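You operate a simulated robot arm through the tools that you are given. There is no shell and no other tool. Be economical: measure what you need, move in short steps, check, and stop when the job is done.

You are at the controls of a simulated robot arm. One attempt, no reset.

TASK
Test the leak breaker with the cooler and bench breakers off.
Fine: press TEST once, reset the leak breaker, then put both back on.

The check looks at the end state, three seconds after you hand in, the way a careful person would. Anything else that was tipped, shoved, dropped, spilled or broken makes it a failure.

THE ROBOT
A 7-joint arm with a two-finger parallel gripper, fixed in place. Base frame: the origin is at the foot of the arm, x ahead of it, y to its left, z up. Units: mm, rad, N and s.
Its first joint turns from -2.897 to 2.897 rad. Payload 4.4 kg.
The TCP is the grasp point between the finger pads, 23 mm short of the fingertips. In the tool frame z runs along the fingers and y along their closing line. Largest opening 94 mm; finger width 38, thickness 10; the body of the gripper, 54 by 96 mm, starts 39 mm behind the TCP.
Orientation is that of the tool frame in the base frame, as a unit quaternion [w, x, y, z]. With the fingers straight down and closing along the base's y, the tool's x points along the base's -x, its y along +y and its z along -z.

THE INTERFACE
- The arm moves only by the tool drive_tool. Its argument "rows" is a list that holds one entry, the list of rows, each a list of 7 numbers: the shift along the base's x, y, z in units of 25 mm (1.0 is 25 mm), then the turn, a rotation vector about the base's x, y, z in units of 5 degrees (1.0 is 5 degrees), then the gripper command, from -1 (shut) to 1 (fully open), values between in proportion. In form: [[[x, y, z, rx, ry, rz, hand], ...]]. A call has 1 to 12 rows; each row shifts and turns the commanded pose from where the row before left it. A call with a number of a shift or a turn outside -1 to 1 is refused whole. A row lasts 0.2 s, in which the tool goes at most 50 mm and 0.15 rad; a call with a longer step from one row to the next is refused whole, and so is a gripper value outside its range. A pose out of reach is approached as far as the arm can. The call stops where the force on the tool passes 40 N (or 10 N more than at its start, if that is more) or the arm is blocked; 0.2 s more then pass. The fingers move at their own pace (about 72 mm/s each) and stop on an object; they squeeze with about 45 N. The grip force told is the motor's: it shows also when the fingers shut on nothing. Time passes only in rows, and 0.2 s behind the last, so rows that do not move let the fingers close. It gives the time, the measured TCP pose, the force on the tool (base axes), the opening and the grip force at its end, in the units of the frame above (readings bear some noise), with the torque about the TCP (base axes, N m) and any sound that the robot's microphone picked up.
- Cameras (640 x 400 px; columns grow to the right, rows downward): "scene" is fixed at [49.7, 499.2, 1667.8]; the picture's right is [-0.01, -1.00, 0.00], its down [-0.58, 0.01, -0.81] and it looks along [0.81, -0.01, -0.58] (base axes); focal length 309 px, centre (320, 200). "wrist" rides on the gripper at [86, 16, -74] in the tool frame; the picture's right is [-0.18, 0.98, 0.00], its down [-0.58, -0.11, -0.81] and it looks along [-0.79, -0.15, 0.59] (tool axes); focal length 243 px, centre (320, 200).
- camera(camera): a new picture of that camera. The clock stands still meanwhile.
- probe_pixels(camera, pixels): for up to 12 pixels [column, row] of the newest picture of that camera ("zoom" is the newest enlarged one), the place [x, y, z] in the base frame of the surface seen there, good to about 3 mm. The clock stands still meanwhile.
- close_up(camera, box): a new picture of the part [left, top, right, bottom] of that camera's present view, enlarged. The clock stands still meanwhile.
- close_job(): hands the job in; it is judged then, once.

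Keep the steps short. Do not move on a guess: measure, check each grasp and each placing, and mend mistakes. In all there are 80 turns and 38 pictures (those below and enlarged ones count). Leave the gripper open and the arm clear of the work at the hand-in unless told otherwise, and finish with a single line.

The tools are called after "Emit:" as name(argument=value, ...) on one line, values as JSON. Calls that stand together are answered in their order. drive_tool: Moves the arm, as the interface text tells. Its arguments: {"type":"object","properties":{"rows":{"type":"array","items":{"type":"array","items":{"type":"array","items":{"type":"number"}}}}},"required":["rows"]} The other tools are called the same way: camera (camera) takes a picture; probe_pixels (camera, pixels) gives the place of the surface under pixels of a picture; close_up (camera, box) takes an enlarged picture of a part of a camera's view; close_job () hands the job in.

At the start:

```text
t: 0.0
tool_pos: [581.9, 195.0, 1202.8]
tcp_rot: [0.0, 0.0, 1.0, 0.0]
wrist_force: [0.0, -1.5, 0.2]
wrist_torque: [0.01, 0.0, -0.03]
opening: 93.8
finger_force: 0.1
```

scene: 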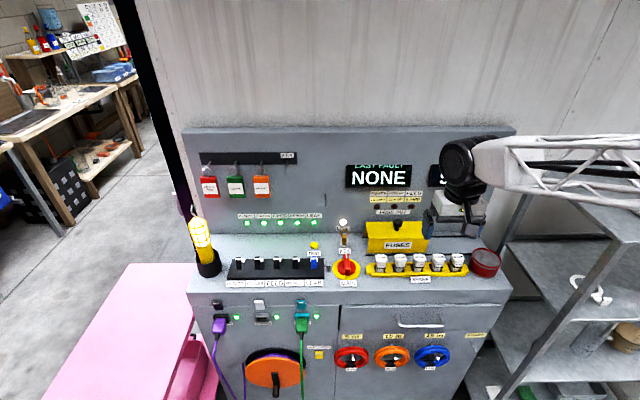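
wrist: 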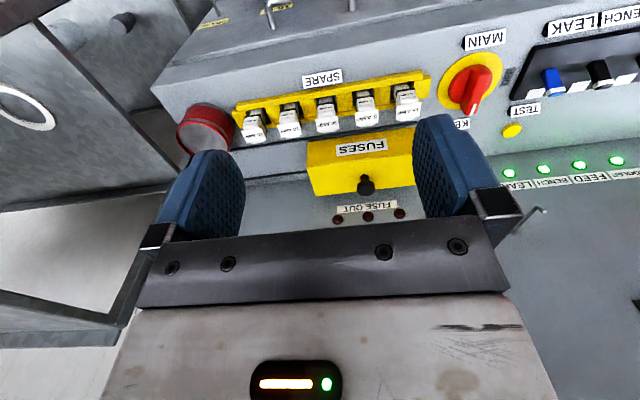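

I see a panel with a breaker row near scene (275,265). I'll look closer at it and the labels.

Emit:
close_up(camera="scene", box=[215, 200, 375, 300])

Emit:
close_up(camera="scene", box=[180, 140, 500, 340])

```text
4.00 times, centred on (295, 250) of scene
```

zoom: 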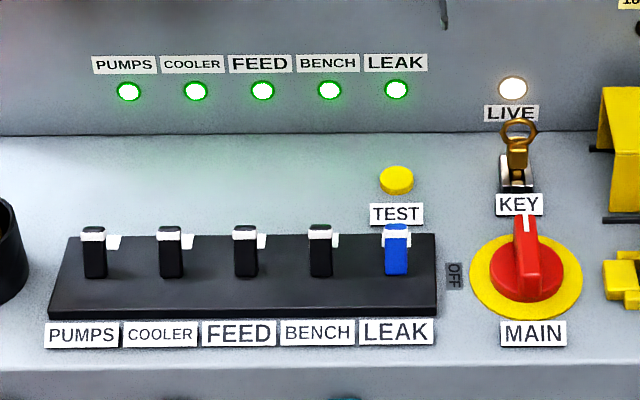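

```text
2.00 times, centred on (340, 240) of scene
```

zoom: 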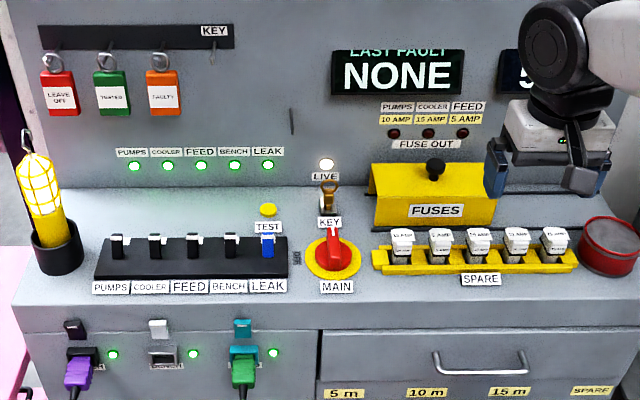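

All lights are on. I'll zoom in on the breakers and test button to probe them.

Emit:
close_up(camera="scene", box=[222, 230, 334, 300])

```text
5.71 times, centred on (278, 265) of scene
```

zoom: 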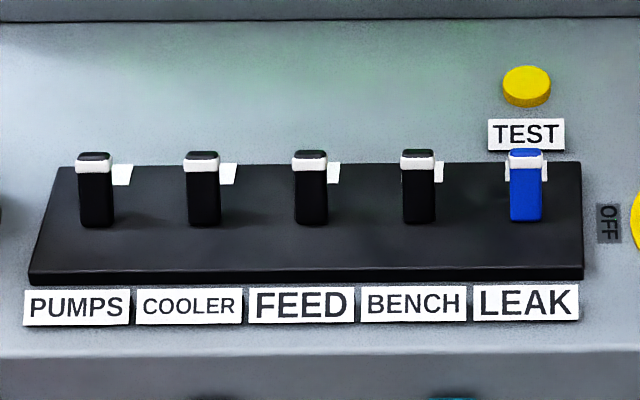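

Emit:
probe_pixels(camera="zoom", pixels=[[202, 155], [202, 180], [204, 218], [417, 153], [418, 180], [420, 216], [525, 153], [525, 180], [525, 214], [526, 80], [300, 240], [250, 120]])

Emit:
probe_pixels(camera="zoom", pixels=[[95, 155], [310, 154], [228, 175], [300, 275], [526, 70], [526, 90], [526, 104], [500, 170], [300, 335], [300, 8], [145, 200], [550, 85]])

```text
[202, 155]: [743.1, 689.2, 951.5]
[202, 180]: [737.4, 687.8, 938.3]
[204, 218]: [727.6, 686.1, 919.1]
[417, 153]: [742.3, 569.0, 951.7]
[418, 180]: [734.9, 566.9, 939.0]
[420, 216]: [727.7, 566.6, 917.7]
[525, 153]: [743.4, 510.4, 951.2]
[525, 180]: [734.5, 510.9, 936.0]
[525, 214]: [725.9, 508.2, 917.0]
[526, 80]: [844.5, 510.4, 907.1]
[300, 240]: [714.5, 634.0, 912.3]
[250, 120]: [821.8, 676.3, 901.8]
```

```text
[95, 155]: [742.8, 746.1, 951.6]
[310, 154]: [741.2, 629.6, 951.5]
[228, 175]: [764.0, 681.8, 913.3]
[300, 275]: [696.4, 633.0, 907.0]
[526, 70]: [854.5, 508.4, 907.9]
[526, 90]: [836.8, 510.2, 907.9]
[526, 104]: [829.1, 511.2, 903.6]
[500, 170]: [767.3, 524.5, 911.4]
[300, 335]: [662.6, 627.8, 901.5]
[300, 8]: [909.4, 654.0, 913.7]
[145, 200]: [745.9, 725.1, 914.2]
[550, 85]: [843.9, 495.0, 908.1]
```

Levers lean away (ON); tops at x≈743, z≈951. Next I check heights of neighbours (key, MAIN, wall) before approaching.

Emit:
probe_pixels(camera="scene", pixels=[[345, 231], [344, 240], [346, 258], [346, 268], [343, 222], [314, 222], [270, 200], [270, 160], [198, 220], [211, 262], [385, 245], [265, 222]])

Emit:
drive_tool(rows=[[[0, 1, 0, 0, 0, 0, -1], [0, 1, 0, 0, 0, 0, -1], [0, 1, 0, 0, 0, 0, -1], [0, 1, 0, 0, 0, 0, -1], [0, 1, 0, 0, 0, 0, -1], [0, 1, 0, 0, 0, 0, -1], [0, 1, 0, 0, 0, 0, -1], [0, 1, 0, 0, 0, 0, -1], [0, 1, 0, 0, 0, 0, -1], [0, 1, 0, 0, 0, 0, -1], [0, 1, 0, 0, 0, 0, -1], [0, 1, 0, 0, 0, 0, -1]]])

```text
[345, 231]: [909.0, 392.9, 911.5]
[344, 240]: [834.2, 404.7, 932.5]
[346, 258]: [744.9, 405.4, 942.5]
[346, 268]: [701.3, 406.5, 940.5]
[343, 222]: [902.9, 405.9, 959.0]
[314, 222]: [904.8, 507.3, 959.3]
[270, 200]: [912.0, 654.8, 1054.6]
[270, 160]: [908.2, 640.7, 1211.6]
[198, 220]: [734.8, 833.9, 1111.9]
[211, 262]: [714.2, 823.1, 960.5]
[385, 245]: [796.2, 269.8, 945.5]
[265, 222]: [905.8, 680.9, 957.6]
```

```text
t: 2.6
tool_pos: [581.6, 495.3, 1201.5]
tcp_rot: [0.0, 0.0, 1.0, 0.0]
wrist_force: [0.1, 0.4, 0.6]
wrist_torque: [-0.03, 0.01, 0.01]
opening: 0.0
finger_force: 42.4
```

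Clear; gripper shut. Move above and behind the cooler lever, to about (785, 688, 1050).

Emit:
drive_tool(rows=[[[0.9, 0.86, -0.6, 0, 0, 0, -1], [0.9, 0.86, -0.6, 0, 0, 0, -1], [0.9, 0.86, -0.6, 0, 0, 0, -1], [0.9, 0.86, -0.6, 0, 0, 0, -1], [0.9, 0.86, -0.6, 0, 0, 0, -1], [0.9, 0.86, -0.6, 0, 0, 0, -1], [0.9, 0.86, -0.6, 0, 0, 0, -1], [0.9, 0.86, -0.6, 0, 0, 0, -1], [0.9, 0.83, -0.6, 0, 0, 0, -1], [0, 0, -0.6, 0, 0, 0, -1], [0, 0, 0, 0, 0, 0, -1]]])

Emit:
camera(camera="scene")

Emit:
camera(camera="wrist")

```text
t: 5.0
tool_pos: [784.4, 688.6, 1052.0]
tcp_rot: [0.0, 0.0, 1.0, 0.0]
wrist_force: [-1.0, -0.2, 0.2]
wrist_torque: [0.0, 0.02, 0.02]
opening: 0.1
finger_force: 42.8
```

```text
32 pictures are left
```

scene: 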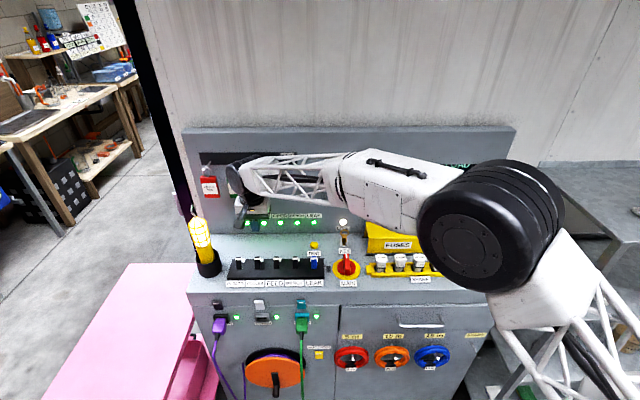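

```text
31 pictures are left
```

wrist: 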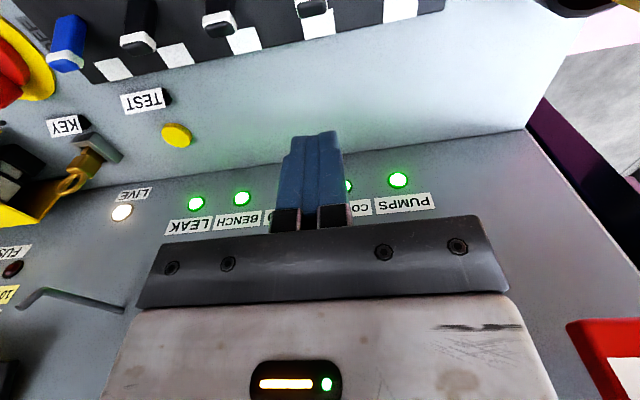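

The wrist picture shows a hook on the wall near (70,295); I probe it for later clearance, and lower to TCP z≈955 behind the cooler lever.

Emit:
probe_pixels(camera="wrist", pixels=[[120, 308], [75, 296], [40, 292], [22, 303], [306, 20], [216, 30], [140, 50], [325, 30], [245, 42], [175, 55], [600, 340]])

Emit:
drive_tool(rows=[[[0, 0, -0.8, 0, 0, 0, -1], [0, 0, -0.8, 0, 0, 0, -1], [0, 0, -0.8, 0, 0, 0, -1], [0, 0, -0.8, 0, 0, 0, -1], [0, 0, -0.7, 0, 0, 0, -1], [0, 0, 0, 0, 0, 0, -1]]])

```text
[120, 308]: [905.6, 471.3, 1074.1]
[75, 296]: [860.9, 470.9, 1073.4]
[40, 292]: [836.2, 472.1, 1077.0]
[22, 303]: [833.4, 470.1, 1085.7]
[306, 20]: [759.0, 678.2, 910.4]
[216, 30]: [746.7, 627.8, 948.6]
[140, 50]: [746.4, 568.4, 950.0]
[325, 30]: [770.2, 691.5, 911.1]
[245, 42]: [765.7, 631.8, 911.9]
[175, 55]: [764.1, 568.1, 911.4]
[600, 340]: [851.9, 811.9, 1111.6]
```

```text
t: 6.4
tool_pos: [783.7, 688.1, 955.1]
tcp_rot: [0.0, -0.001, 1.0, 0.001]
wrist_force: [-0.3, -0.5, -0.2]
wrist_torque: [0.01, -0.01, -0.01]
opening: 0.0
finger_force: 42.7
```

The hook sticks out to x≈833 at y 471, z 1075-1086; I'll tilt the hand when pressing TEST. Now behind the cooler lever: push towards −x by 40 mm.

Emit:
drive_tool(rows=[[[-0.3, 0, 0, 0, 0, 0, -1], [-0.3, 0, 0, 0, 0, 0, -1], [-0.3, 0, 0, 0, 0, 0, -1], [-0.3, 0, 0, 0, 0, 0, -1], [-0.3, 0, 0, 0, 0, 0, -1], [0, 0, 0, 0, 0, 0, -1]]])

Emit:
close_up(camera="scene", box=[222, 210, 334, 280])

```text
t: 7.8
tool_pos: [746.7, 688.6, 954.5]
tcp_rot: [0.0, 0.0, 1.0, 0.0]
wrist_force: [0.3, 0.4, -0.4]
wrist_torque: [-0.01, 0.0, 0.0]
opening: 0.0
finger_force: 42.0
```

```text
5.71 times, centred on (278, 245) of scene
```

zoom: 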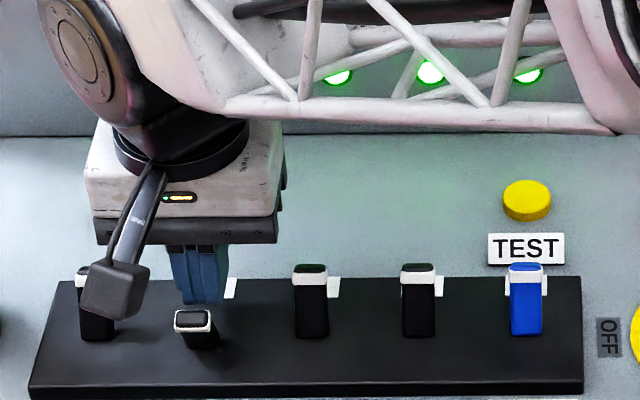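

Cooler is flipped over to OFF. Back off to x≈785, slide behind the row to y≈568, then push bench the same way.

Emit:
drive_tool(rows=[[[0.8, 0, 0, 0, 0, 0, -1], [0.75, 0, 0, 0, 0, 0, -1], [0, -0.8, 0, 0, 0, 0, -1], [0, -0.8, 0, 0, 0, 0, -1], [0, -0.8, 0, 0, 0, 0, -1], [0, -0.8, 0, 0, 0, 0, -1], [0, -0.8, 0, 0, 0, 0, -1], [0, -0.8, 0, 0, 0, 0, -1], [0, 0, 0, 0, 0, 0, -1]]])

Emit:
drive_tool(rows=[[[-0.3, 0, 0, 0, 0, 0, -1], [-0.3, 0, 0, 0, 0, 0, -1], [-0.3, 0, 0, 0, 0, 0, -1], [-0.3, 0, 0, 0, 0, 0, -1], [-0.3, 0, 0, 0, 0, 0, -1], [0, 0, 0, 0, 0, 0, -1]]])

Emit:
camera(camera="scene")

```text
t: 9.8
tool_pos: [784.1, 567.4, 954.7]
tcp_rot: [0.0, -0.001, 1.0, 0.0]
wrist_force: [-0.5, -0.4, 0.8]
wrist_torque: [0.01, 0.02, -0.03]
opening: 0.0
finger_force: 42.2
```

```text
t: 11.2
tool_pos: [747.5, 567.6, 953.1]
tcp_rot: [0.0, 0.0, 1.0, 0.0]
wrist_force: [0.2, -0.8, 0.5]
wrist_torque: [0.01, -0.01, -0.01]
opening: 0.0
finger_force: 42.6
```

```text
29 pictures are left
```

scene: 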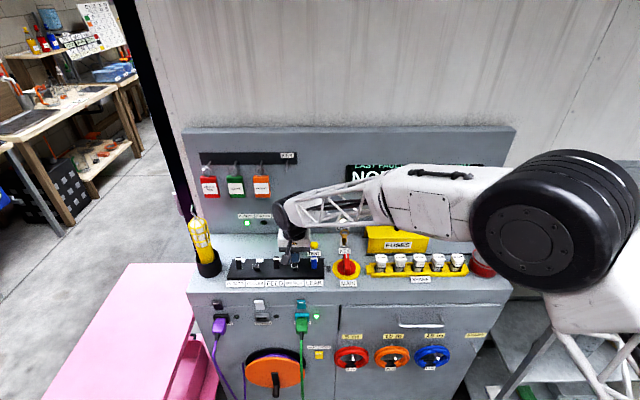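

Both seem thrown. I lift, then check the row and lights.

Emit:
drive_tool(rows=[[[0.3, 0, 0.4, 0, 0, 0, -1], [0, 0, 1, 0, 0, 0, -1], [0, 0, 1, 0, 0, 0, -1], [0, 0, 1, 0, 0, 0, -1], [0, 0, 1, -1, 0, 0, -1], [0, 0, 0, -1, 0, 0, -1], [0, 0, 0, -1, 0, 0, -1], [0, 0, 0, -1, 0, 0, -1], [0, 0, 0, 0, 0, 0, -1]]])

Emit:
close_up(camera="scene", box=[206, 180, 366, 280])

Emit:
camera(camera="wrist")

```text
t: 13.2
tool_pos: [755.5, 568.9, 1064.0]
tcp_rot: [0.0, 0.0, 0.985, -0.174]
wrist_force: [0.1, 0.5, 0.8]
wrist_torque: [-0.01, -0.01, -0.04]
opening: 0.0
finger_force: 42.4
```

```text
4.00 times, centred on (286, 230) of scene
```

zoom: 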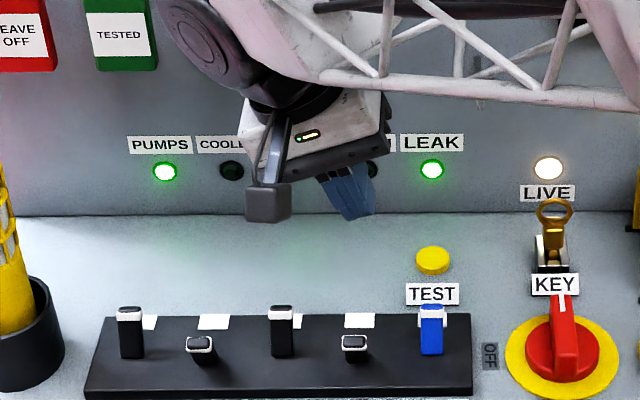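

```text
27 pictures are left
```

wrist: 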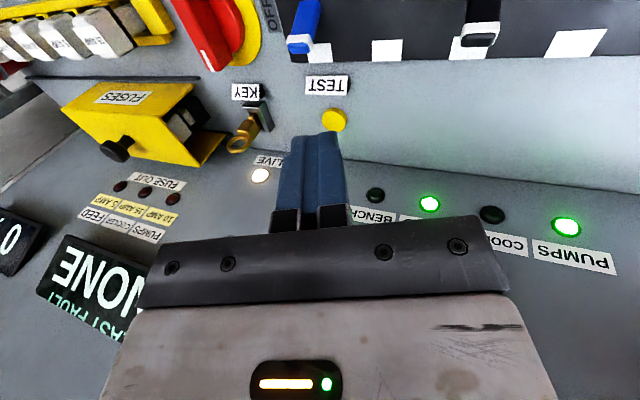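

Cooler and bench lights are dark, others green. With the hand leaning to +y, go to (844, 569, 960), then slide over TEST at y 509.

Emit:
drive_tool(rows=[[[0, 0, -0.8, 0, 0, 0, -1], [0, 0, -0.8, 0, 0, 0, -1], [0.6, 0, -0.5, 0, 0, 0, -1], [0.6, 0, -0.5, 0, 0, 0, -1], [0.6, 0, -0.5, 0, 0, 0, -1], [0.6, 0, -0.5, 0, 0, 0, -1], [0.6, 0, -0.5, 0, 0, 0, -1], [0.55, 0, 0, 0, 0, 0, -1], [0, 0, 0, 0, 0, 0, -1]]])

Emit:
drive_tool(rows=[[[0, -0.5, 0, 0, 0, 0, -1], [0, -0.5, 0, 0, 0, 0, -1], [0, -0.5, 0, 0, 0, 0, -1], [0, -0.5, 0, 0, 0, 0, -1], [0, -0.4, 0, 0, 0, 0, -1], [0, 0, 0, 0, 0, 0, -1]]])

Emit:
close_up(camera="scene", box=[238, 180, 398, 280])

Emit:
camera(camera="wrist")

```text
t: 15.2
tool_pos: [843.9, 568.1, 962.3]
tcp_rot: [0.0, 0.0, 0.985, -0.174]
wrist_force: [-0.4, -0.1, -0.8]
wrist_torque: [0.04, 0.01, 0.0]
opening: 0.0
finger_force: 42.8
```

```text
t: 16.6
tool_pos: [845.2, 508.1, 962.2]
tcp_rot: [0.0, 0.0, 0.985, -0.173]
wrist_force: [0.3, 0.0, 0.0]
wrist_torque: [-0.04, -0.01, 0.0]
opening: 0.0
finger_force: 42.4
```

```text
4.00 times, centred on (318, 230) of scene
```

zoom: 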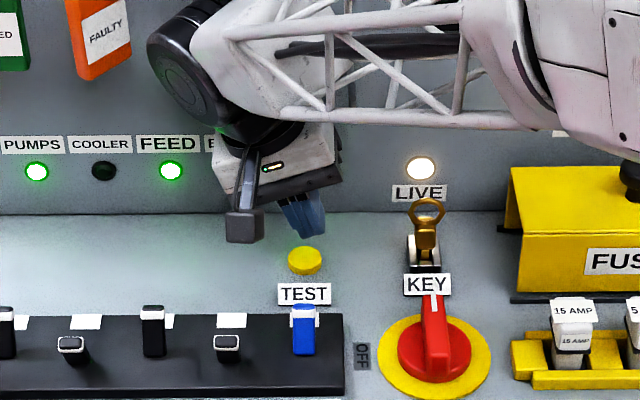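

```text
25 pictures are left
```

wrist: 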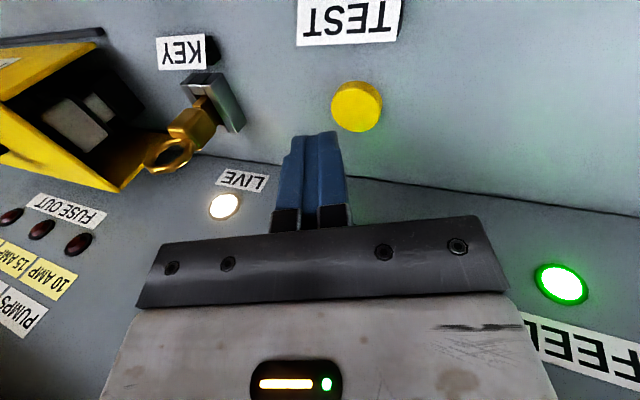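

TEST is just below the tips. Lower slowly to a slight press and watch force/sound.

Emit:
drive_tool(rows=[[[0, 0, -0.4, 0, 0, 0, -1], [0, 0, -0.4, 0, 0, 0, -1], [0, 0, -0.16, 0, 0, 0, -1], [0, 0, -0.08, 0, 0, 0, -1], [0, 0, -0.08, 0, 0, 0, -1], [0, 0, -0.08, 0, 0, 0, -1], [0, 0, -0.08, 0, 0, 0, -1], [0, 0, 0, 0, 0, 0, -1]]])

Emit:
close_up(camera="scene", box=[238, 180, 398, 280])

```text
t: 18.4
tool_pos: [843.7, 507.9, 930.2]
tcp_rot: [0.0, -0.001, 0.985, -0.174]
wrist_force: [0.7, 0.2, 2.0]
wrist_torque: [-0.03, -0.03, 0.04]
opening: 0.1
finger_force: 42.5
```

```text
4.00 times, centred on (318, 230) of scene
```

zoom: 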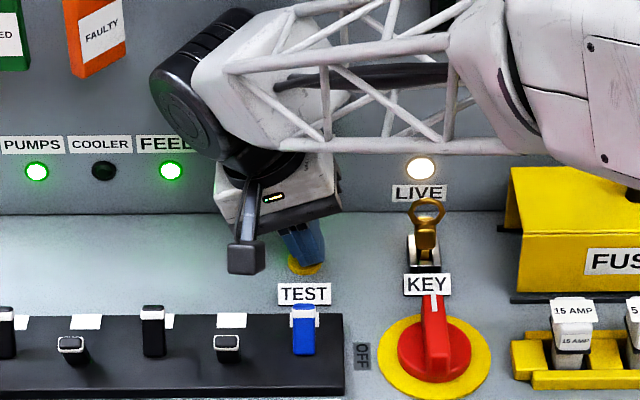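

Contact just begun (2 N); leak lever still on. Press 2 mm steps deeper.

Emit:
drive_tool(rows=[[[0, 0, -0.06, 0, 0, 0, -1], [0, 0, -0.06, 0, 0, 0, -1], [0, 0, 0, 0, 0, 0, -1]]])

Emit:
close_up(camera="scene", box=[238, 180, 398, 280])

```text
t: 19.2
tool_pos: [845.1, 507.5, 928.7]
tcp_rot: [-0.001, 0.0, 0.985, -0.173]
wrist_force: [0.3, -0.1, 4.6]
wrist_torque: [0.01, 0.03, 0.01]
opening: 0.1
finger_force: 42.2
heard: click
```

```text
4.00 times, centred on (318, 230) of scene
```

zoom: 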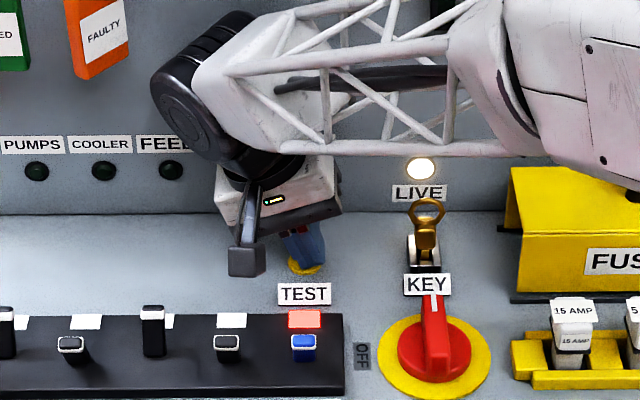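

Click heard: leak tripped (red flag, downstream lights dark). Rise, slide clear to +y, then back out and straighten.

Emit:
drive_tool(rows=[[[0, 0, 0.5, 0, 0, 0, -1], [0, 0, 0.8, 0, 0, 0, -1], [0, 0.6, 0, 0, 0, 0, -1], [0, 0.6, 0, 0, 0, 0, -1], [0, 0.6, 0, 0, 0, 0, -1], [0, 0.6, 0, 0, 0, 0, -1], [-0.8, 0, 0.7, 0, 0, 0, -1], [-0.8, 0, 0.7, 0, 0, 0, -1], [-0.8, 0, 0.7, 0, 0, 0, -1], [-0.8, 0, 0.7, 0, 0, 0, -1], [-0.8, 0, 0.7, 0, 0, 0, -1], [0, 0, 0, 0, 0, 0, -1]]])

Emit:
drive_tool(rows=[[[-0.9, 0, 0.3, 1, 0, 0, -1], [-0.9, 0, 0, 1, 0, 0, -1], [-0.9, 0, 0, 1, 0, 0, -1], [-0.9, 0, 0, 1, 0, 0, -1], [-0.6, -0.5, 0, 0, 0, 0, -1], [0, -0.9, 0, 0, 0, 0, -1], [0, -0.9, 0, 0, 0, 0, -1], [0, 0, 0, 0, 0, 0, -1]]])

Emit:
close_up(camera="scene", box=[214, 210, 342, 290])

```text
t: 21.8
tool_pos: [745.0, 568.8, 1047.5]
tcp_rot: [0.0, 0.0, 0.985, -0.174]
wrist_force: [-0.1, -0.6, 0.3]
wrist_torque: [-0.02, 0.0, 0.0]
opening: 0.0
finger_force: 42.6
```

```text
t: 23.6
tool_pos: [639.5, 510.0, 1055.5]
tcp_rot: [0.0, -0.001, 1.0, -0.001]
wrist_force: [-0.4, -0.2, 0.0]
wrist_torque: [-0.01, -0.04, 0.0]
opening: 0.0
finger_force: 42.9
```

```text
5.00 times, centred on (278, 250) of scene
```

zoom: 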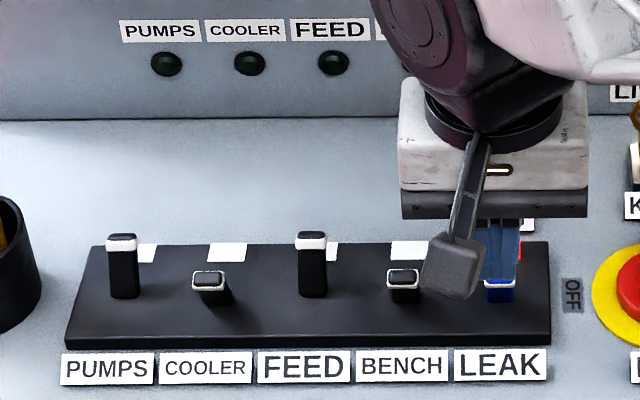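

Straight again. Probe the OFF levers' height and reach.

Emit:
probe_pixels(camera="zoom", pixels=[[209, 274], [209, 280], [209, 290], [209, 300], [403, 275], [403, 290], [403, 299], [498, 283], [498, 290], [498, 299]])

Emit:
camera(camera="wrist")

```text
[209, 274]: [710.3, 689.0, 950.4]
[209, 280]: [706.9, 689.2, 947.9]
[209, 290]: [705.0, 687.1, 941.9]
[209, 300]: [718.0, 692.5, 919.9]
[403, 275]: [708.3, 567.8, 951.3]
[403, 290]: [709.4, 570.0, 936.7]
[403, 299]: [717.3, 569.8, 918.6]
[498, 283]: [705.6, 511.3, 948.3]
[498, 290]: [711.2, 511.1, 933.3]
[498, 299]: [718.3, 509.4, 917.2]
```

```text
21 pictures are left
```

wrist: 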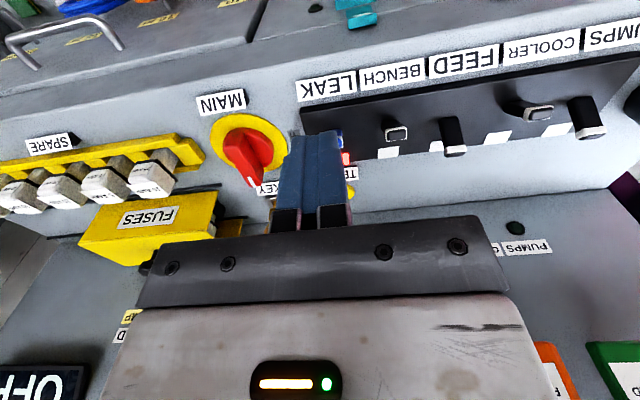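

Leak lever's OFF front is x≈705 at top. Descend in front at x≈666, z≈955, then push +x to ≈708.

Emit:
drive_tool(rows=[[[0.53, 0, -0.8, 0, 0, 0, -1], [0.53, 0, -0.8, 0, 0, 0, -1], [0, 0, -0.8, 0, 0, 0, -1], [0, 0, -0.8, 0, 0, 0, -1], [0, 0, -0.8, 0, 0, 0, -1], [0, 0, 0, 0, 0, 0, -1]]])

Emit:
drive_tool(rows=[[[0.3, 0, 0, 0, 0, 0, -1], [0.3, 0, 0, 0, 0, 0, -1], [0.3, 0, 0, 0, 0, 0, -1], [0.3, 0, 0, 0, 0, 0, -1], [0.3, 0, 0, 0, 0, 0, -1], [0.2, 0, 0, 0, 0, 0, -1], [0, 0, 0, 0, 0, 0, -1]]])

Emit:
camera(camera="wrist")

```text
t: 25.0
tool_pos: [665.7, 509.8, 955.0]
tcp_rot: [0.0, 0.0, 1.0, 0.0]
wrist_force: [-0.6, -0.1, 0.4]
wrist_torque: [-0.03, -0.02, -0.03]
opening: 0.2
finger_force: 42.4
```

```text
t: 26.6
tool_pos: [708.6, 510.5, 954.9]
tcp_rot: [0.0, 0.0, 1.0, 0.0]
wrist_force: [0.2, -0.5, 1.5]
wrist_torque: [-0.03, -0.02, -0.01]
opening: 0.0
finger_force: 42.5
```

```text
20 pictures are left
```

wrist: 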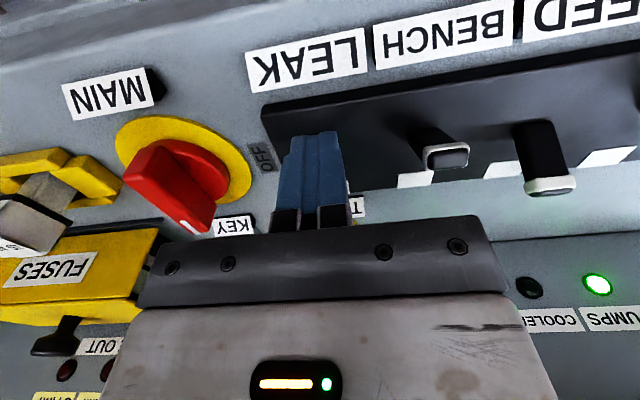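

Pumps light is back, so leak was reset. Back off, slide to bench y 568, push on; check.

Emit:
drive_tool(rows=[[[-0.9, 0, 0, 0, 0, 0, -1], [-0.8, 0, 0, 0, 0, 0, -1], [0, 0.8, 0, 0, 0, 0, -1], [0, 0.8, 0, 0, 0, 0, -1], [0, 0.72, 0, 0, 0, 0, -1], [0, 0, 0, 0, 0, 0, -1]]])

Emit:
close_up(camera="scene", box=[214, 210, 342, 290])

```text
t: 28.0
tool_pos: [664.6, 568.1, 955.9]
tcp_rot: [0.0, 0.001, 1.0, 0.0]
wrist_force: [-0.2, 0.1, 0.1]
wrist_torque: [0.01, -0.01, 0.0]
opening: 0.1
finger_force: 42.5
```

```text
5.00 times, centred on (278, 250) of scene
```

zoom: 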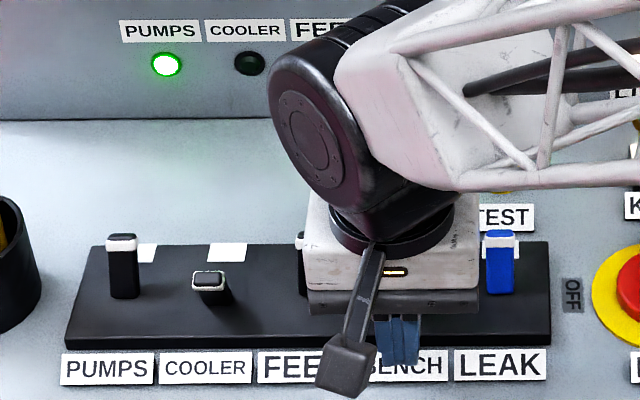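

Leak lever is up with the white flag. Push bench on, back off, slide to cooler (y≈688), push on.

Emit:
drive_tool(rows=[[[0.3, 0, 0, 0, 0, 0, -1], [0.3, 0, 0, 0, 0, 0, -1], [0.3, 0, 0, 0, 0, 0, -1], [0.3, 0, 0, 0, 0, 0, -1], [0.3, 0, 0, 0, 0, 0, -1], [0.25, 0, 0, 0, 0, 0, -1], [0, 0, 0, 0, 0, 0, -1], [-0.9, 0, 0, 0, 0, 0, -1], [-0.85, 0, 0, 0, 0, 0, -1], [0, 0, 0, 0, 0, 0, -1]]])

Emit:
drive_tool(rows=[[[0, 0.8, 0, 0, 0, 0, -1], [0, 0.8, 0, 0, 0, 0, -1], [0, 0.8, 0, 0, 0, 0, -1], [0, 0.8, 0, 0, 0, 0, -1], [0, 0.8, 0, 0, 0, 0, -1], [0, 0.8, 0, 0, 0, 0, -1], [0, 0, 0, 0, 0, 0, -1]]])

Emit:
drive_tool(rows=[[[0.3, 0, 0, 0, 0, 0, -1], [0.3, 0, 0, 0, 0, 0, -1], [0.3, 0, 0, 0, 0, 0, -1], [0.3, 0, 0, 0, 0, 0, -1], [0.3, 0, 0, 0, 0, 0, -1], [0.25, 0, 0, 0, 0, 0, -1], [0, 0, 0, 0, 0, 0, -1], [-0.9, 0, 0, 0, 0, 0, -1], [-0.85, 0, 0, 0, 0, 0, -1], [0, 0, 0, 0, 0, 0, -1]]])

```text
t: 30.2
tool_pos: [664.9, 568.9, 954.5]
tcp_rot: [-0.001, 0.0, 1.0, 0.0]
wrist_force: [0.7, -0.6, 0.1]
wrist_torque: [0.01, -0.01, -0.02]
opening: 0.0
finger_force: 42.5
```

```text
t: 31.8
tool_pos: [665.9, 688.7, 953.8]
tcp_rot: [0.0, 0.0, 1.0, -0.001]
wrist_force: [-0.4, 0.3, -0.1]
wrist_torque: [0.03, -0.01, 0.01]
opening: 0.0
finger_force: 42.1
```

```text
t: 34.0
tool_pos: [664.5, 687.8, 955.6]
tcp_rot: [0.0, 0.0, 1.0, 0.0]
wrist_force: [0.6, -0.4, -0.3]
wrist_torque: [0.02, 0.02, -0.02]
opening: 0.2
finger_force: 42.2
```

Now lift away, retreat toward the start and open the gripper, then check everything.

Emit:
drive_tool(rows=[[[0, 0, 1, 0, 0, 0, -1], [-0.5, 0, 1, 0, 0, 0, -1], [-0.5, 0, 1, 0, 0, 0, -1], [-0.5, -0.5, 1, 0, 0, 0, -1], [-0.5, -1, 1, 0, 0, 0, -1], [-0.5, -1, 1, 0, 0, 0, -1], [-0.5, -1, 1, 0, 0, 0, -1], [-0.5, -1, 1, 0, 0, 0, -1], [0, -1, 0, 0, 0, 0, -1], [0, -1, 0, 0, 0, 0, -1], [0, -1, 0, 0, 0, 0, -1], [0, -1, 0, 0, 0, 0, -1]]])

Emit:
drive_tool(rows=[[[0, -1, 0, 0, 0, 0, 1], [0, -1, 0, 0, 0, 0, 1], [0, -1, 0, 0, 0, 0, 1], [0, -1, 0, 0, 0, 0, 1], [0, -1, 0, 0, 0, 0, 1], [0, -1, 0, 0, 0, 0, 1], [0, -1, 0, 0, 0, 0, 1], [0, -1, 0, 0, 0, 0, 1], [0, -1, 0, 0, 0, 0, 1], [0, -1, 0, 0, 0, 0, 1], [0, 0, 0, 0, 0, 0, 1]]])

Emit:
close_up(camera="scene", box=[180, 140, 500, 340])

Emit:
close_up(camera="scene", box=[215, 200, 375, 300])

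```text
t: 36.6
tool_pos: [579.2, 475.3, 1155.2]
tcp_rot: [0.0, 0.0, 1.0, 0.0]
wrist_force: [0.1, -0.5, -0.8]
wrist_torque: [-0.03, -0.03, -0.01]
opening: 0.0
finger_force: 42.8
```

```text
t: 39.0
tool_pos: [577.9, 224.9, 1155.0]
tcp_rot: [0.0, 0.0, 1.0, 0.0]
wrist_force: [0.3, 0.2, -0.4]
wrist_torque: [-0.02, 0.04, -0.01]
opening: 94.0
finger_force: 0.1
```

```text
2.00 times, centred on (340, 240) of scene
```

zoom: 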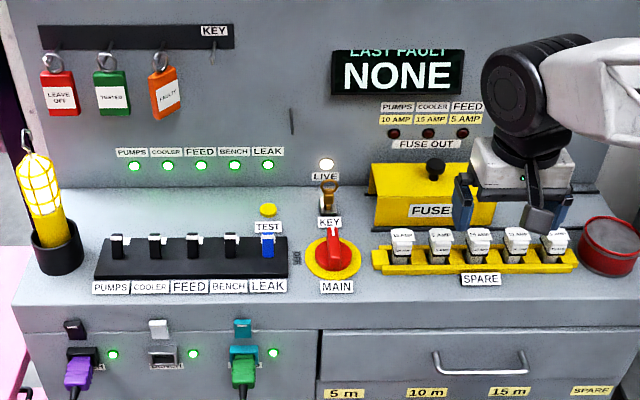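

```text
4.00 times, centred on (295, 250) of scene
```

zoom: 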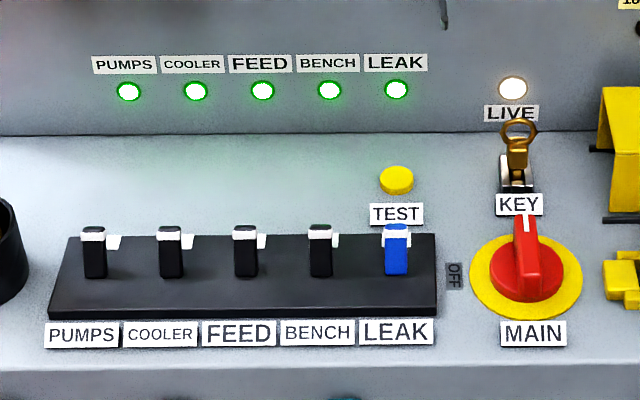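

All lights green, levers on. But the orange FAULTY tag at zoom (165,92) hangs skewed versus the start; I look closely.

Emit:
close_up(camera="scene", box=[190, 140, 302, 210])

```text
5.71 times, centred on (246, 175) of scene
```

zoom: 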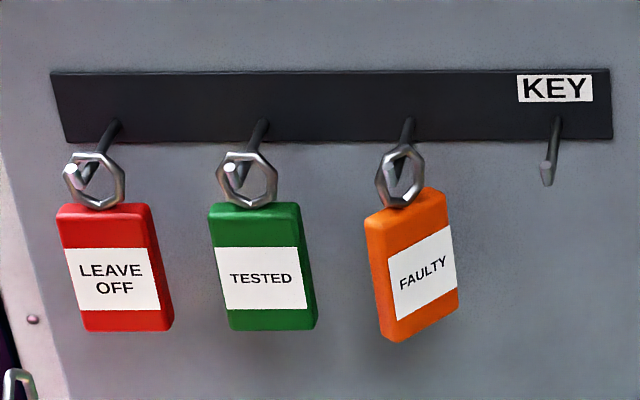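

Emit:
probe_pixels(camera="zoom", pixels=[[375, 240], [388, 325], [400, 260], [455, 300], [440, 220], [410, 330], [230, 280], [300, 280], [260, 325], [402, 160], [390, 180], [240, 170]])

Emit:
probe_pixels(camera="zoom", pixels=[[215, 225], [300, 220], [240, 320], [305, 315], [405, 140], [385, 205], [420, 190], [232, 175], [280, 185], [72, 180], [548, 170], [258, 205]])

```text
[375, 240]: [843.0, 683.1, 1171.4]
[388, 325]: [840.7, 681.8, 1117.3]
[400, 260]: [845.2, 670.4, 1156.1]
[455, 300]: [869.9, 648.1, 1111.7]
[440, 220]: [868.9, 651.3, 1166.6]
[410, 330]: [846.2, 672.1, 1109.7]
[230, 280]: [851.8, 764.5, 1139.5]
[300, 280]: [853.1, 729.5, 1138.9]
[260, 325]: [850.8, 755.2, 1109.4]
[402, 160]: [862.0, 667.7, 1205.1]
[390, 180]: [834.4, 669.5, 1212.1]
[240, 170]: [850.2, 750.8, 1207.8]
```

```text
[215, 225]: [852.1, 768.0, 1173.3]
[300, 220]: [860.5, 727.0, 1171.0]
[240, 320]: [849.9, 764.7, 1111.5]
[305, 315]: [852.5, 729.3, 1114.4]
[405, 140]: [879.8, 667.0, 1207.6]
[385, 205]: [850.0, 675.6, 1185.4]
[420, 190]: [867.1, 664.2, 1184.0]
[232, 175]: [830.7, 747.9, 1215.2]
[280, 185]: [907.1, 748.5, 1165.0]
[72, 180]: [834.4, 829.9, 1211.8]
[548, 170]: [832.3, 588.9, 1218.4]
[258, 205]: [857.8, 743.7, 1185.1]
```

My arm evidently brushed the FAULTY tag on the way down: it's still on its hook but turned ~35° (left edge x≈842, right x≈870). I'll mend it with a gentle nudge of its left edge, hand tilted 60° so it stays below/clear of the hooks. First tilt here and shut the fingers.

Emit:
drive_tool(rows=[[[0, 0, 0, 0, -1, 0, -1], [0, 0.5, 0, 0, -1, 0, -1], [0, 0.5, 0, 0, -1, 0, -1], [0, 0.5, 0, 0, -1, 0, -1], [0, 0.5, 0, 0, -1, 0, -1], [0, 0.5, 0, 0, -1, 0, -1], [0, 0.5, 0, 0, -1, 0, -1], [0, 0.5, 0, 0, -1, 0, -1], [0, 0.5, 0, 0, -1, 0, -1], [0, 0.5, 0, 0, -1, 0, -1], [0, 0.5, 0, 0, -1, 0, -1], [0, 0, 0, 0, -1, 0, -1]]])

Emit:
drive_tool(rows=[[[0, 1, 0, 0, 0, 0, -1], [0, 1, 0, 0, 0, 0, -1], [0, 1, 0, 0, 0, 0, -1], [0, 1, 0, 0, 0, 0, -1], [0, 1, -0.2, 0, 0, 0, -1], [0.6, 1, -0.2, 0, 0, 0, -1], [0.6, 1, -0.2, 0, 0, 0, -1], [0.6, 1, -0.2, 0, 0, 0, -1], [0.6, 1, 0, 0, 0, 0, -1], [0.6, 1, 0, 0, 0, 0, -1], [0.6, 1, 0, 0, 0, 0, -1], [0, 0, 0, 0, 0, 0, -1]]])

Emit:
camera(camera="wrist")

Emit:
camera(camera="scene")

```text
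t: 41.6
tool_pos: [578.0, 353.0, 1155.0]
tcp_rot: [0.501, -0.001, 0.865, 0.001]
wrist_force: [-0.7, 0.2, -0.3]
wrist_torque: [0.01, -0.01, 0.0]
opening: 0.0
finger_force: 42.4
```

```text
t: 44.2
tool_pos: [668.4, 626.5, 1132.9]
tcp_rot: [0.5, 0.0, 0.866, 0.001]
wrist_force: [0.1, -1.0, -0.5]
wrist_torque: [0.03, 0.02, -0.01]
opening: 0.0
finger_force: 42.5
```

```text
15 pictures are left
```

wrist: 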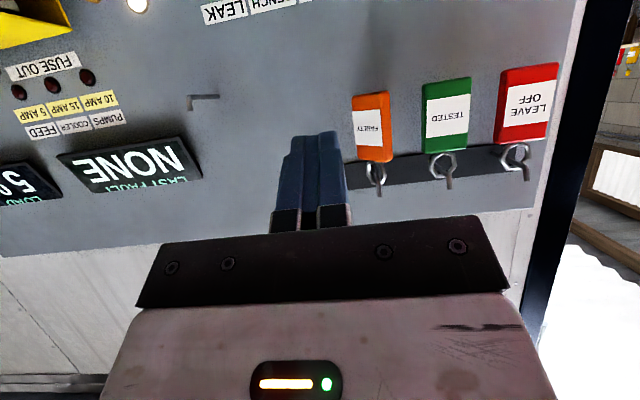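

```text
14 pictures are left
```

scene: 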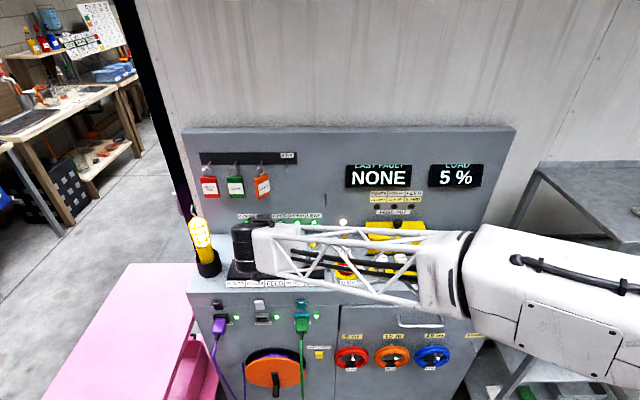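

The tag faces away in the wrist view. Move to (790, 686, 1135), still ~20 mm short of it.

Emit:
drive_tool(rows=[[[0, 0.8, 0, 0, 0, 0, -1], [0, 0.8, 0, 0, 0, 0, -1], [0, 0.78, 0, 0, 0, 0, -1], [0.7, 0, 0, 0, 0, 0, -1], [0.7, 0, 0, 0, 0, 0, -1], [0.7, 0, 0, 0, 0, 0, -1], [0.7, 0, 0, 0, 0, 0, -1], [0.7, 0, 0, 0, 0, 0, -1], [0.7, 0, 0, 0, 0, 0, -1], [0.6, 0, 0, 0, 0, 0, -1], [0, 0, 0, 0, 0, 0, -1]]])

Emit:
camera(camera="wrist")

Emit:
close_up(camera="scene", box=[182, 140, 342, 240])

```text
t: 46.6
tool_pos: [788.6, 684.2, 1134.8]
tcp_rot: [0.5, 0.0, 0.866, 0.0]
wrist_force: [0.9, -0.2, 0.2]
wrist_torque: [-0.03, 0.0, 0.0]
opening: 0.0
finger_force: 42.7
```

```text
13 pictures are left
```

wrist: 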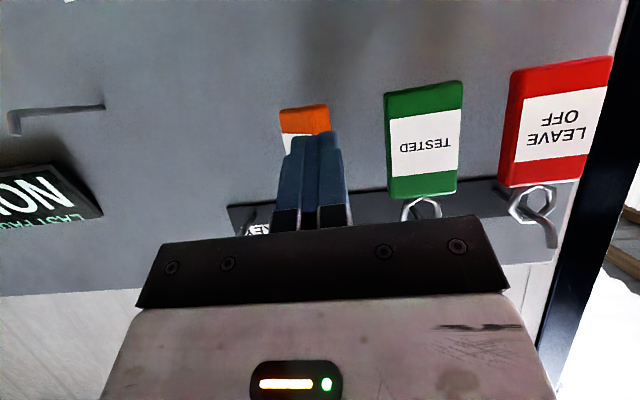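

```text
4.00 times, centred on (262, 190) of scene
```

zoom: 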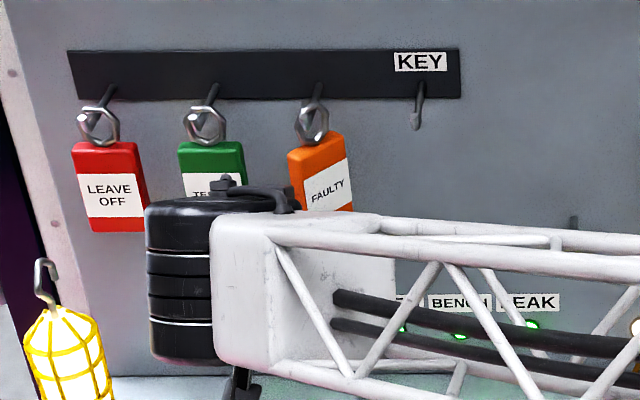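

Clear. Advance slowly to about x 820.

Emit:
drive_tool(rows=[[[0.4, 0, 0, 0, 0, 0, -1], [0.4, 0, 0, 0, 0, 0, -1], [0.12, 0, 0, 0, 0, 0, -1], [0.12, 0, 0, 0, 0, 0, -1], [0.12, 0, 0, 0, 0, 0, -1], [0.12, 0, 0, 0, 0, 0, -1], [0, 0, 0, 0, 0, 0, -1]]])

Emit:
close_up(camera="scene", box=[182, 140, 342, 240])

```text
t: 48.2
tool_pos: [820.7, 686.8, 1135.2]
tcp_rot: [0.5, 0.0, 0.866, 0.0]
wrist_force: [-0.3, 0.0, 0.8]
wrist_torque: [-0.03, 0.01, 0.01]
opening: 0.1
finger_force: 42.5
```

```text
4.00 times, centred on (262, 190) of scene
```

zoom: 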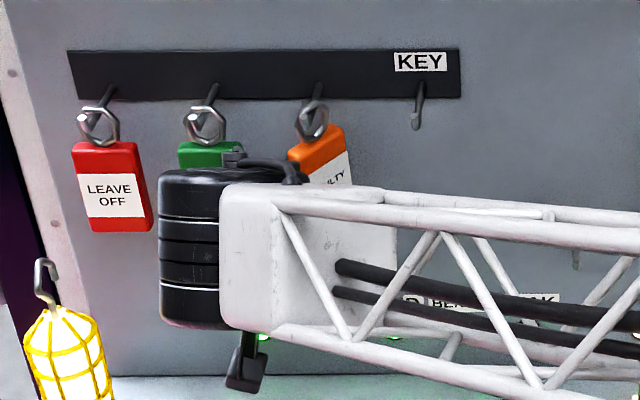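

The tag has begun to move. A few mm more, then check.

Emit:
drive_tool(rows=[[[0.12, 0, 0, 0, 0, 0, -1], [0.12, 0, 0, 0, 0, 0, -1], [0, 0, 0, 0, 0, 0, -1]]])

Emit:
drive_tool(rows=[[[-0.1, 0, 0, 0, 0, 0, -1], [-0.2, 0, 0, 0, 0, 0, -1], [-0.4, 0, 0, 0, 0, 0, -1], [-0.8, 0, 0, 0, 0, 0, -1], [-0.8, 0, 0, 0, 0, 0, -1], [-0.8, 0, 0, 0, 0, 0, -1], [-0.8, 0, 0, 0, 0, 0, -1], [-0.8, 0, 0, 0, 0, 0, -1], [0, 0, 0, 0, 0, 0, -1]]])

Emit:
close_up(camera="scene", box=[190, 140, 302, 210])

```text
t: 49.0
tool_pos: [827.5, 686.1, 1134.7]
tcp_rot: [0.501, -0.001, 0.866, 0.001]
wrist_force: [0.0, 0.4, -0.3]
wrist_torque: [-0.03, -0.02, -0.01]
opening: 0.1
finger_force: 42.7
```

```text
t: 51.0
tool_pos: [708.7, 685.1, 1134.4]
tcp_rot: [0.5, 0.0, 0.866, 0.0]
wrist_force: [0.1, -0.7, -0.3]
wrist_torque: [-0.02, 0.0, 0.0]
opening: 0.0
finger_force: 42.2
```

```text
5.71 times, centred on (246, 175) of scene
```

zoom: 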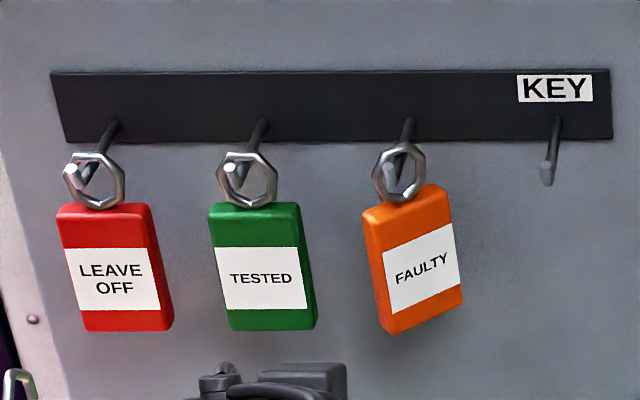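

Better; still slightly turned. One more nudge, slightly deeper and nearer its left edge.

Emit:
drive_tool(rows=[[[0.9, 0.16, 0, 0, 0, 0, -1], [0.9, 0, 0, 0, 0, 0, -1], [0.9, 0, 0, 0, 0, 0, -1], [0.8, 0, 0, 0, 0, 0, -1], [0.5, 0, 0, 0, 0, 0, -1], [0.3, 0, 0, 0, 0, 0, -1], [0.2, 0, 0, 0, 0, 0, -1], [0.2, 0, 0, 0, 0, 0, -1], [0.2, 0, 0, 0, 0, 0, -1], [0.2, 0, 0, 0, 0, 0, -1], [0, 0, 0, 0, 0, 0, -1]]])

Emit:
drive_tool(rows=[[[-0.1, 0, 0, 0, 0, 0, -1], [-0.2, 0, 0, 0, 0, 0, -1], [-0.4, 0, 0, 0, 0, 0, -1], [-0.8, 0, 0, 0, 0, 0, -1], [-0.8, 0, 0, 0, 0, 0, -1], [-0.8, 0, 0, 0, 0, 0, -1], [-0.8, 0, 0, 0, 0, 0, -1], [-0.8, 0, 0, 0, 0, 0, -1], [0, 0, 0, 0, 0, 0, -1]]])

Emit:
close_up(camera="scene", box=[190, 140, 302, 210])

```text
t: 53.4
tool_pos: [837.1, 690.0, 1135.9]
tcp_rot: [0.5, -0.001, 0.866, 0.0]
wrist_force: [-0.6, -0.2, 0.2]
wrist_torque: [0.03, 0.01, 0.02]
opening: 0.1
finger_force: 42.3
```

```text
t: 55.4
tool_pos: [717.2, 689.1, 1135.1]
tcp_rot: [0.5, 0.0, 0.866, 0.0]
wrist_force: [0.1, -0.6, 0.1]
wrist_torque: [0.02, 0.03, 0.01]
opening: 0.0
finger_force: 42.4
```

```text
5.71 times, centred on (246, 175) of scene
```

zoom: 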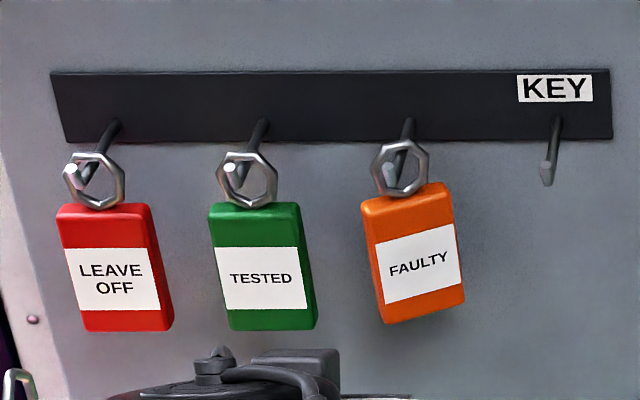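

Tag now hangs nearly square on its hook. Retreat the same way: back in x, across in −y, untilt and open.

Emit:
drive_tool(rows=[[[-0.8, 0, 0, 0, 0, 0, -1], [-0.8, 0, 0, 0, 0, 0, -1], [-0.8, -0.8, 0.2, 0, 0, 0, -1], [-0.8, -0.8, 0.2, 0, 0, 0, -1], [-0.8, -1, 0.2, 0, 0, 0, -1], [-0.8, -1, 0.2, 0, 0, 0, -1], [-0.6, -1, 0, 0, 0, 0, -1], [0, -1, 0, 0, 0, 0, -1], [0, -1, 0, 0, 0, 0, -1], [0, -1, 0, 0, 0, 0, -1], [0, -1, 0, 0, 0, 0, -1], [0, -1, 0, 0, 0, 0, -1]]])

Emit:
drive_tool(rows=[[[0, -1, 0, 0, 1, 0, 1], [0, -1, 0, 0, 1, 0, 1], [0, -1, 0, 0, 1, 0, 1], [0, -0.8, 0, 0, 1, 0, 1], [0, -0.5, 0, 0, 1, 0, 1], [0, -0.5, 0, 0, 1, 0, 1], [0, -0.5, 0.3, 0, 1, 0, 1], [0, -0.5, 0.3, 0, 1, 0, 1], [0, -0.5, 0.3, 0, 1, 0, 1], [0, -0.5, 0.3, 0, 1, 0, 1], [0, -0.5, 0.3, 0, 1, 0, 1], [0, -0.5, 0.3, 0, 1, 0, 1]]])

Emit:
camera(camera="scene")

Emit:
close_up(camera="scene", box=[180, 140, 500, 340])

```text
t: 58.0
tool_pos: [583.3, 449.1, 1154.5]
tcp_rot: [0.5, 0.0, 0.866, 0.0]
wrist_force: [0.1, -0.2, -0.3]
wrist_torque: [-0.01, -0.02, -0.01]
opening: 0.0
finger_force: 42.6
```

```text
t: 60.6
tool_pos: [584.0, 256.2, 1199.3]
tcp_rot: [-0.001, 0.0, 1.0, 0.0]
wrist_force: [0.6, 0.6, -0.8]
wrist_torque: [0.03, -0.01, 0.03]
opening: 93.9
finger_force: 0.1
```

```text
8 pictures are left
```

scene: 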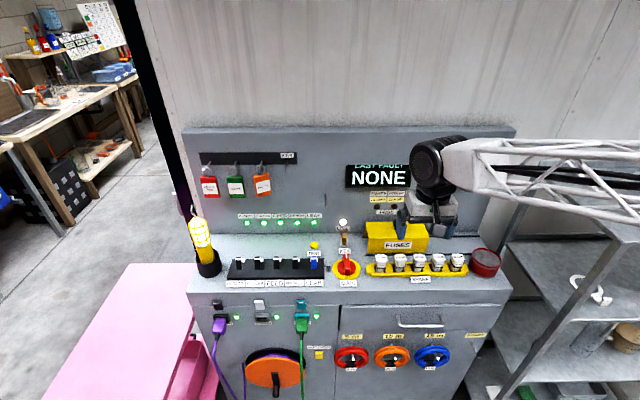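

```text
2.00 times, centred on (340, 240) of scene
```

zoom: 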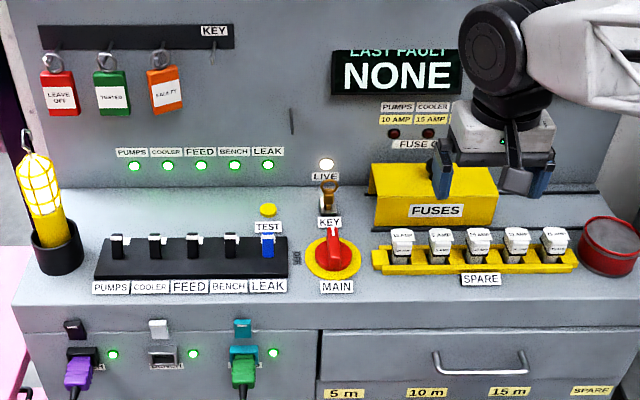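

All breakers are on, all lights are green, the tag is straight, and the arm is clear with the gripper open. Handing in.

Emit:
close_job()

```text
The job is handed in.
```

The leak breaker tripped on one TEST press with cooler and bench off, was reset, and both are back on with all lights green; my arm had turned the FAULTY tag on its hook, and I nudged it back to nearly straight.
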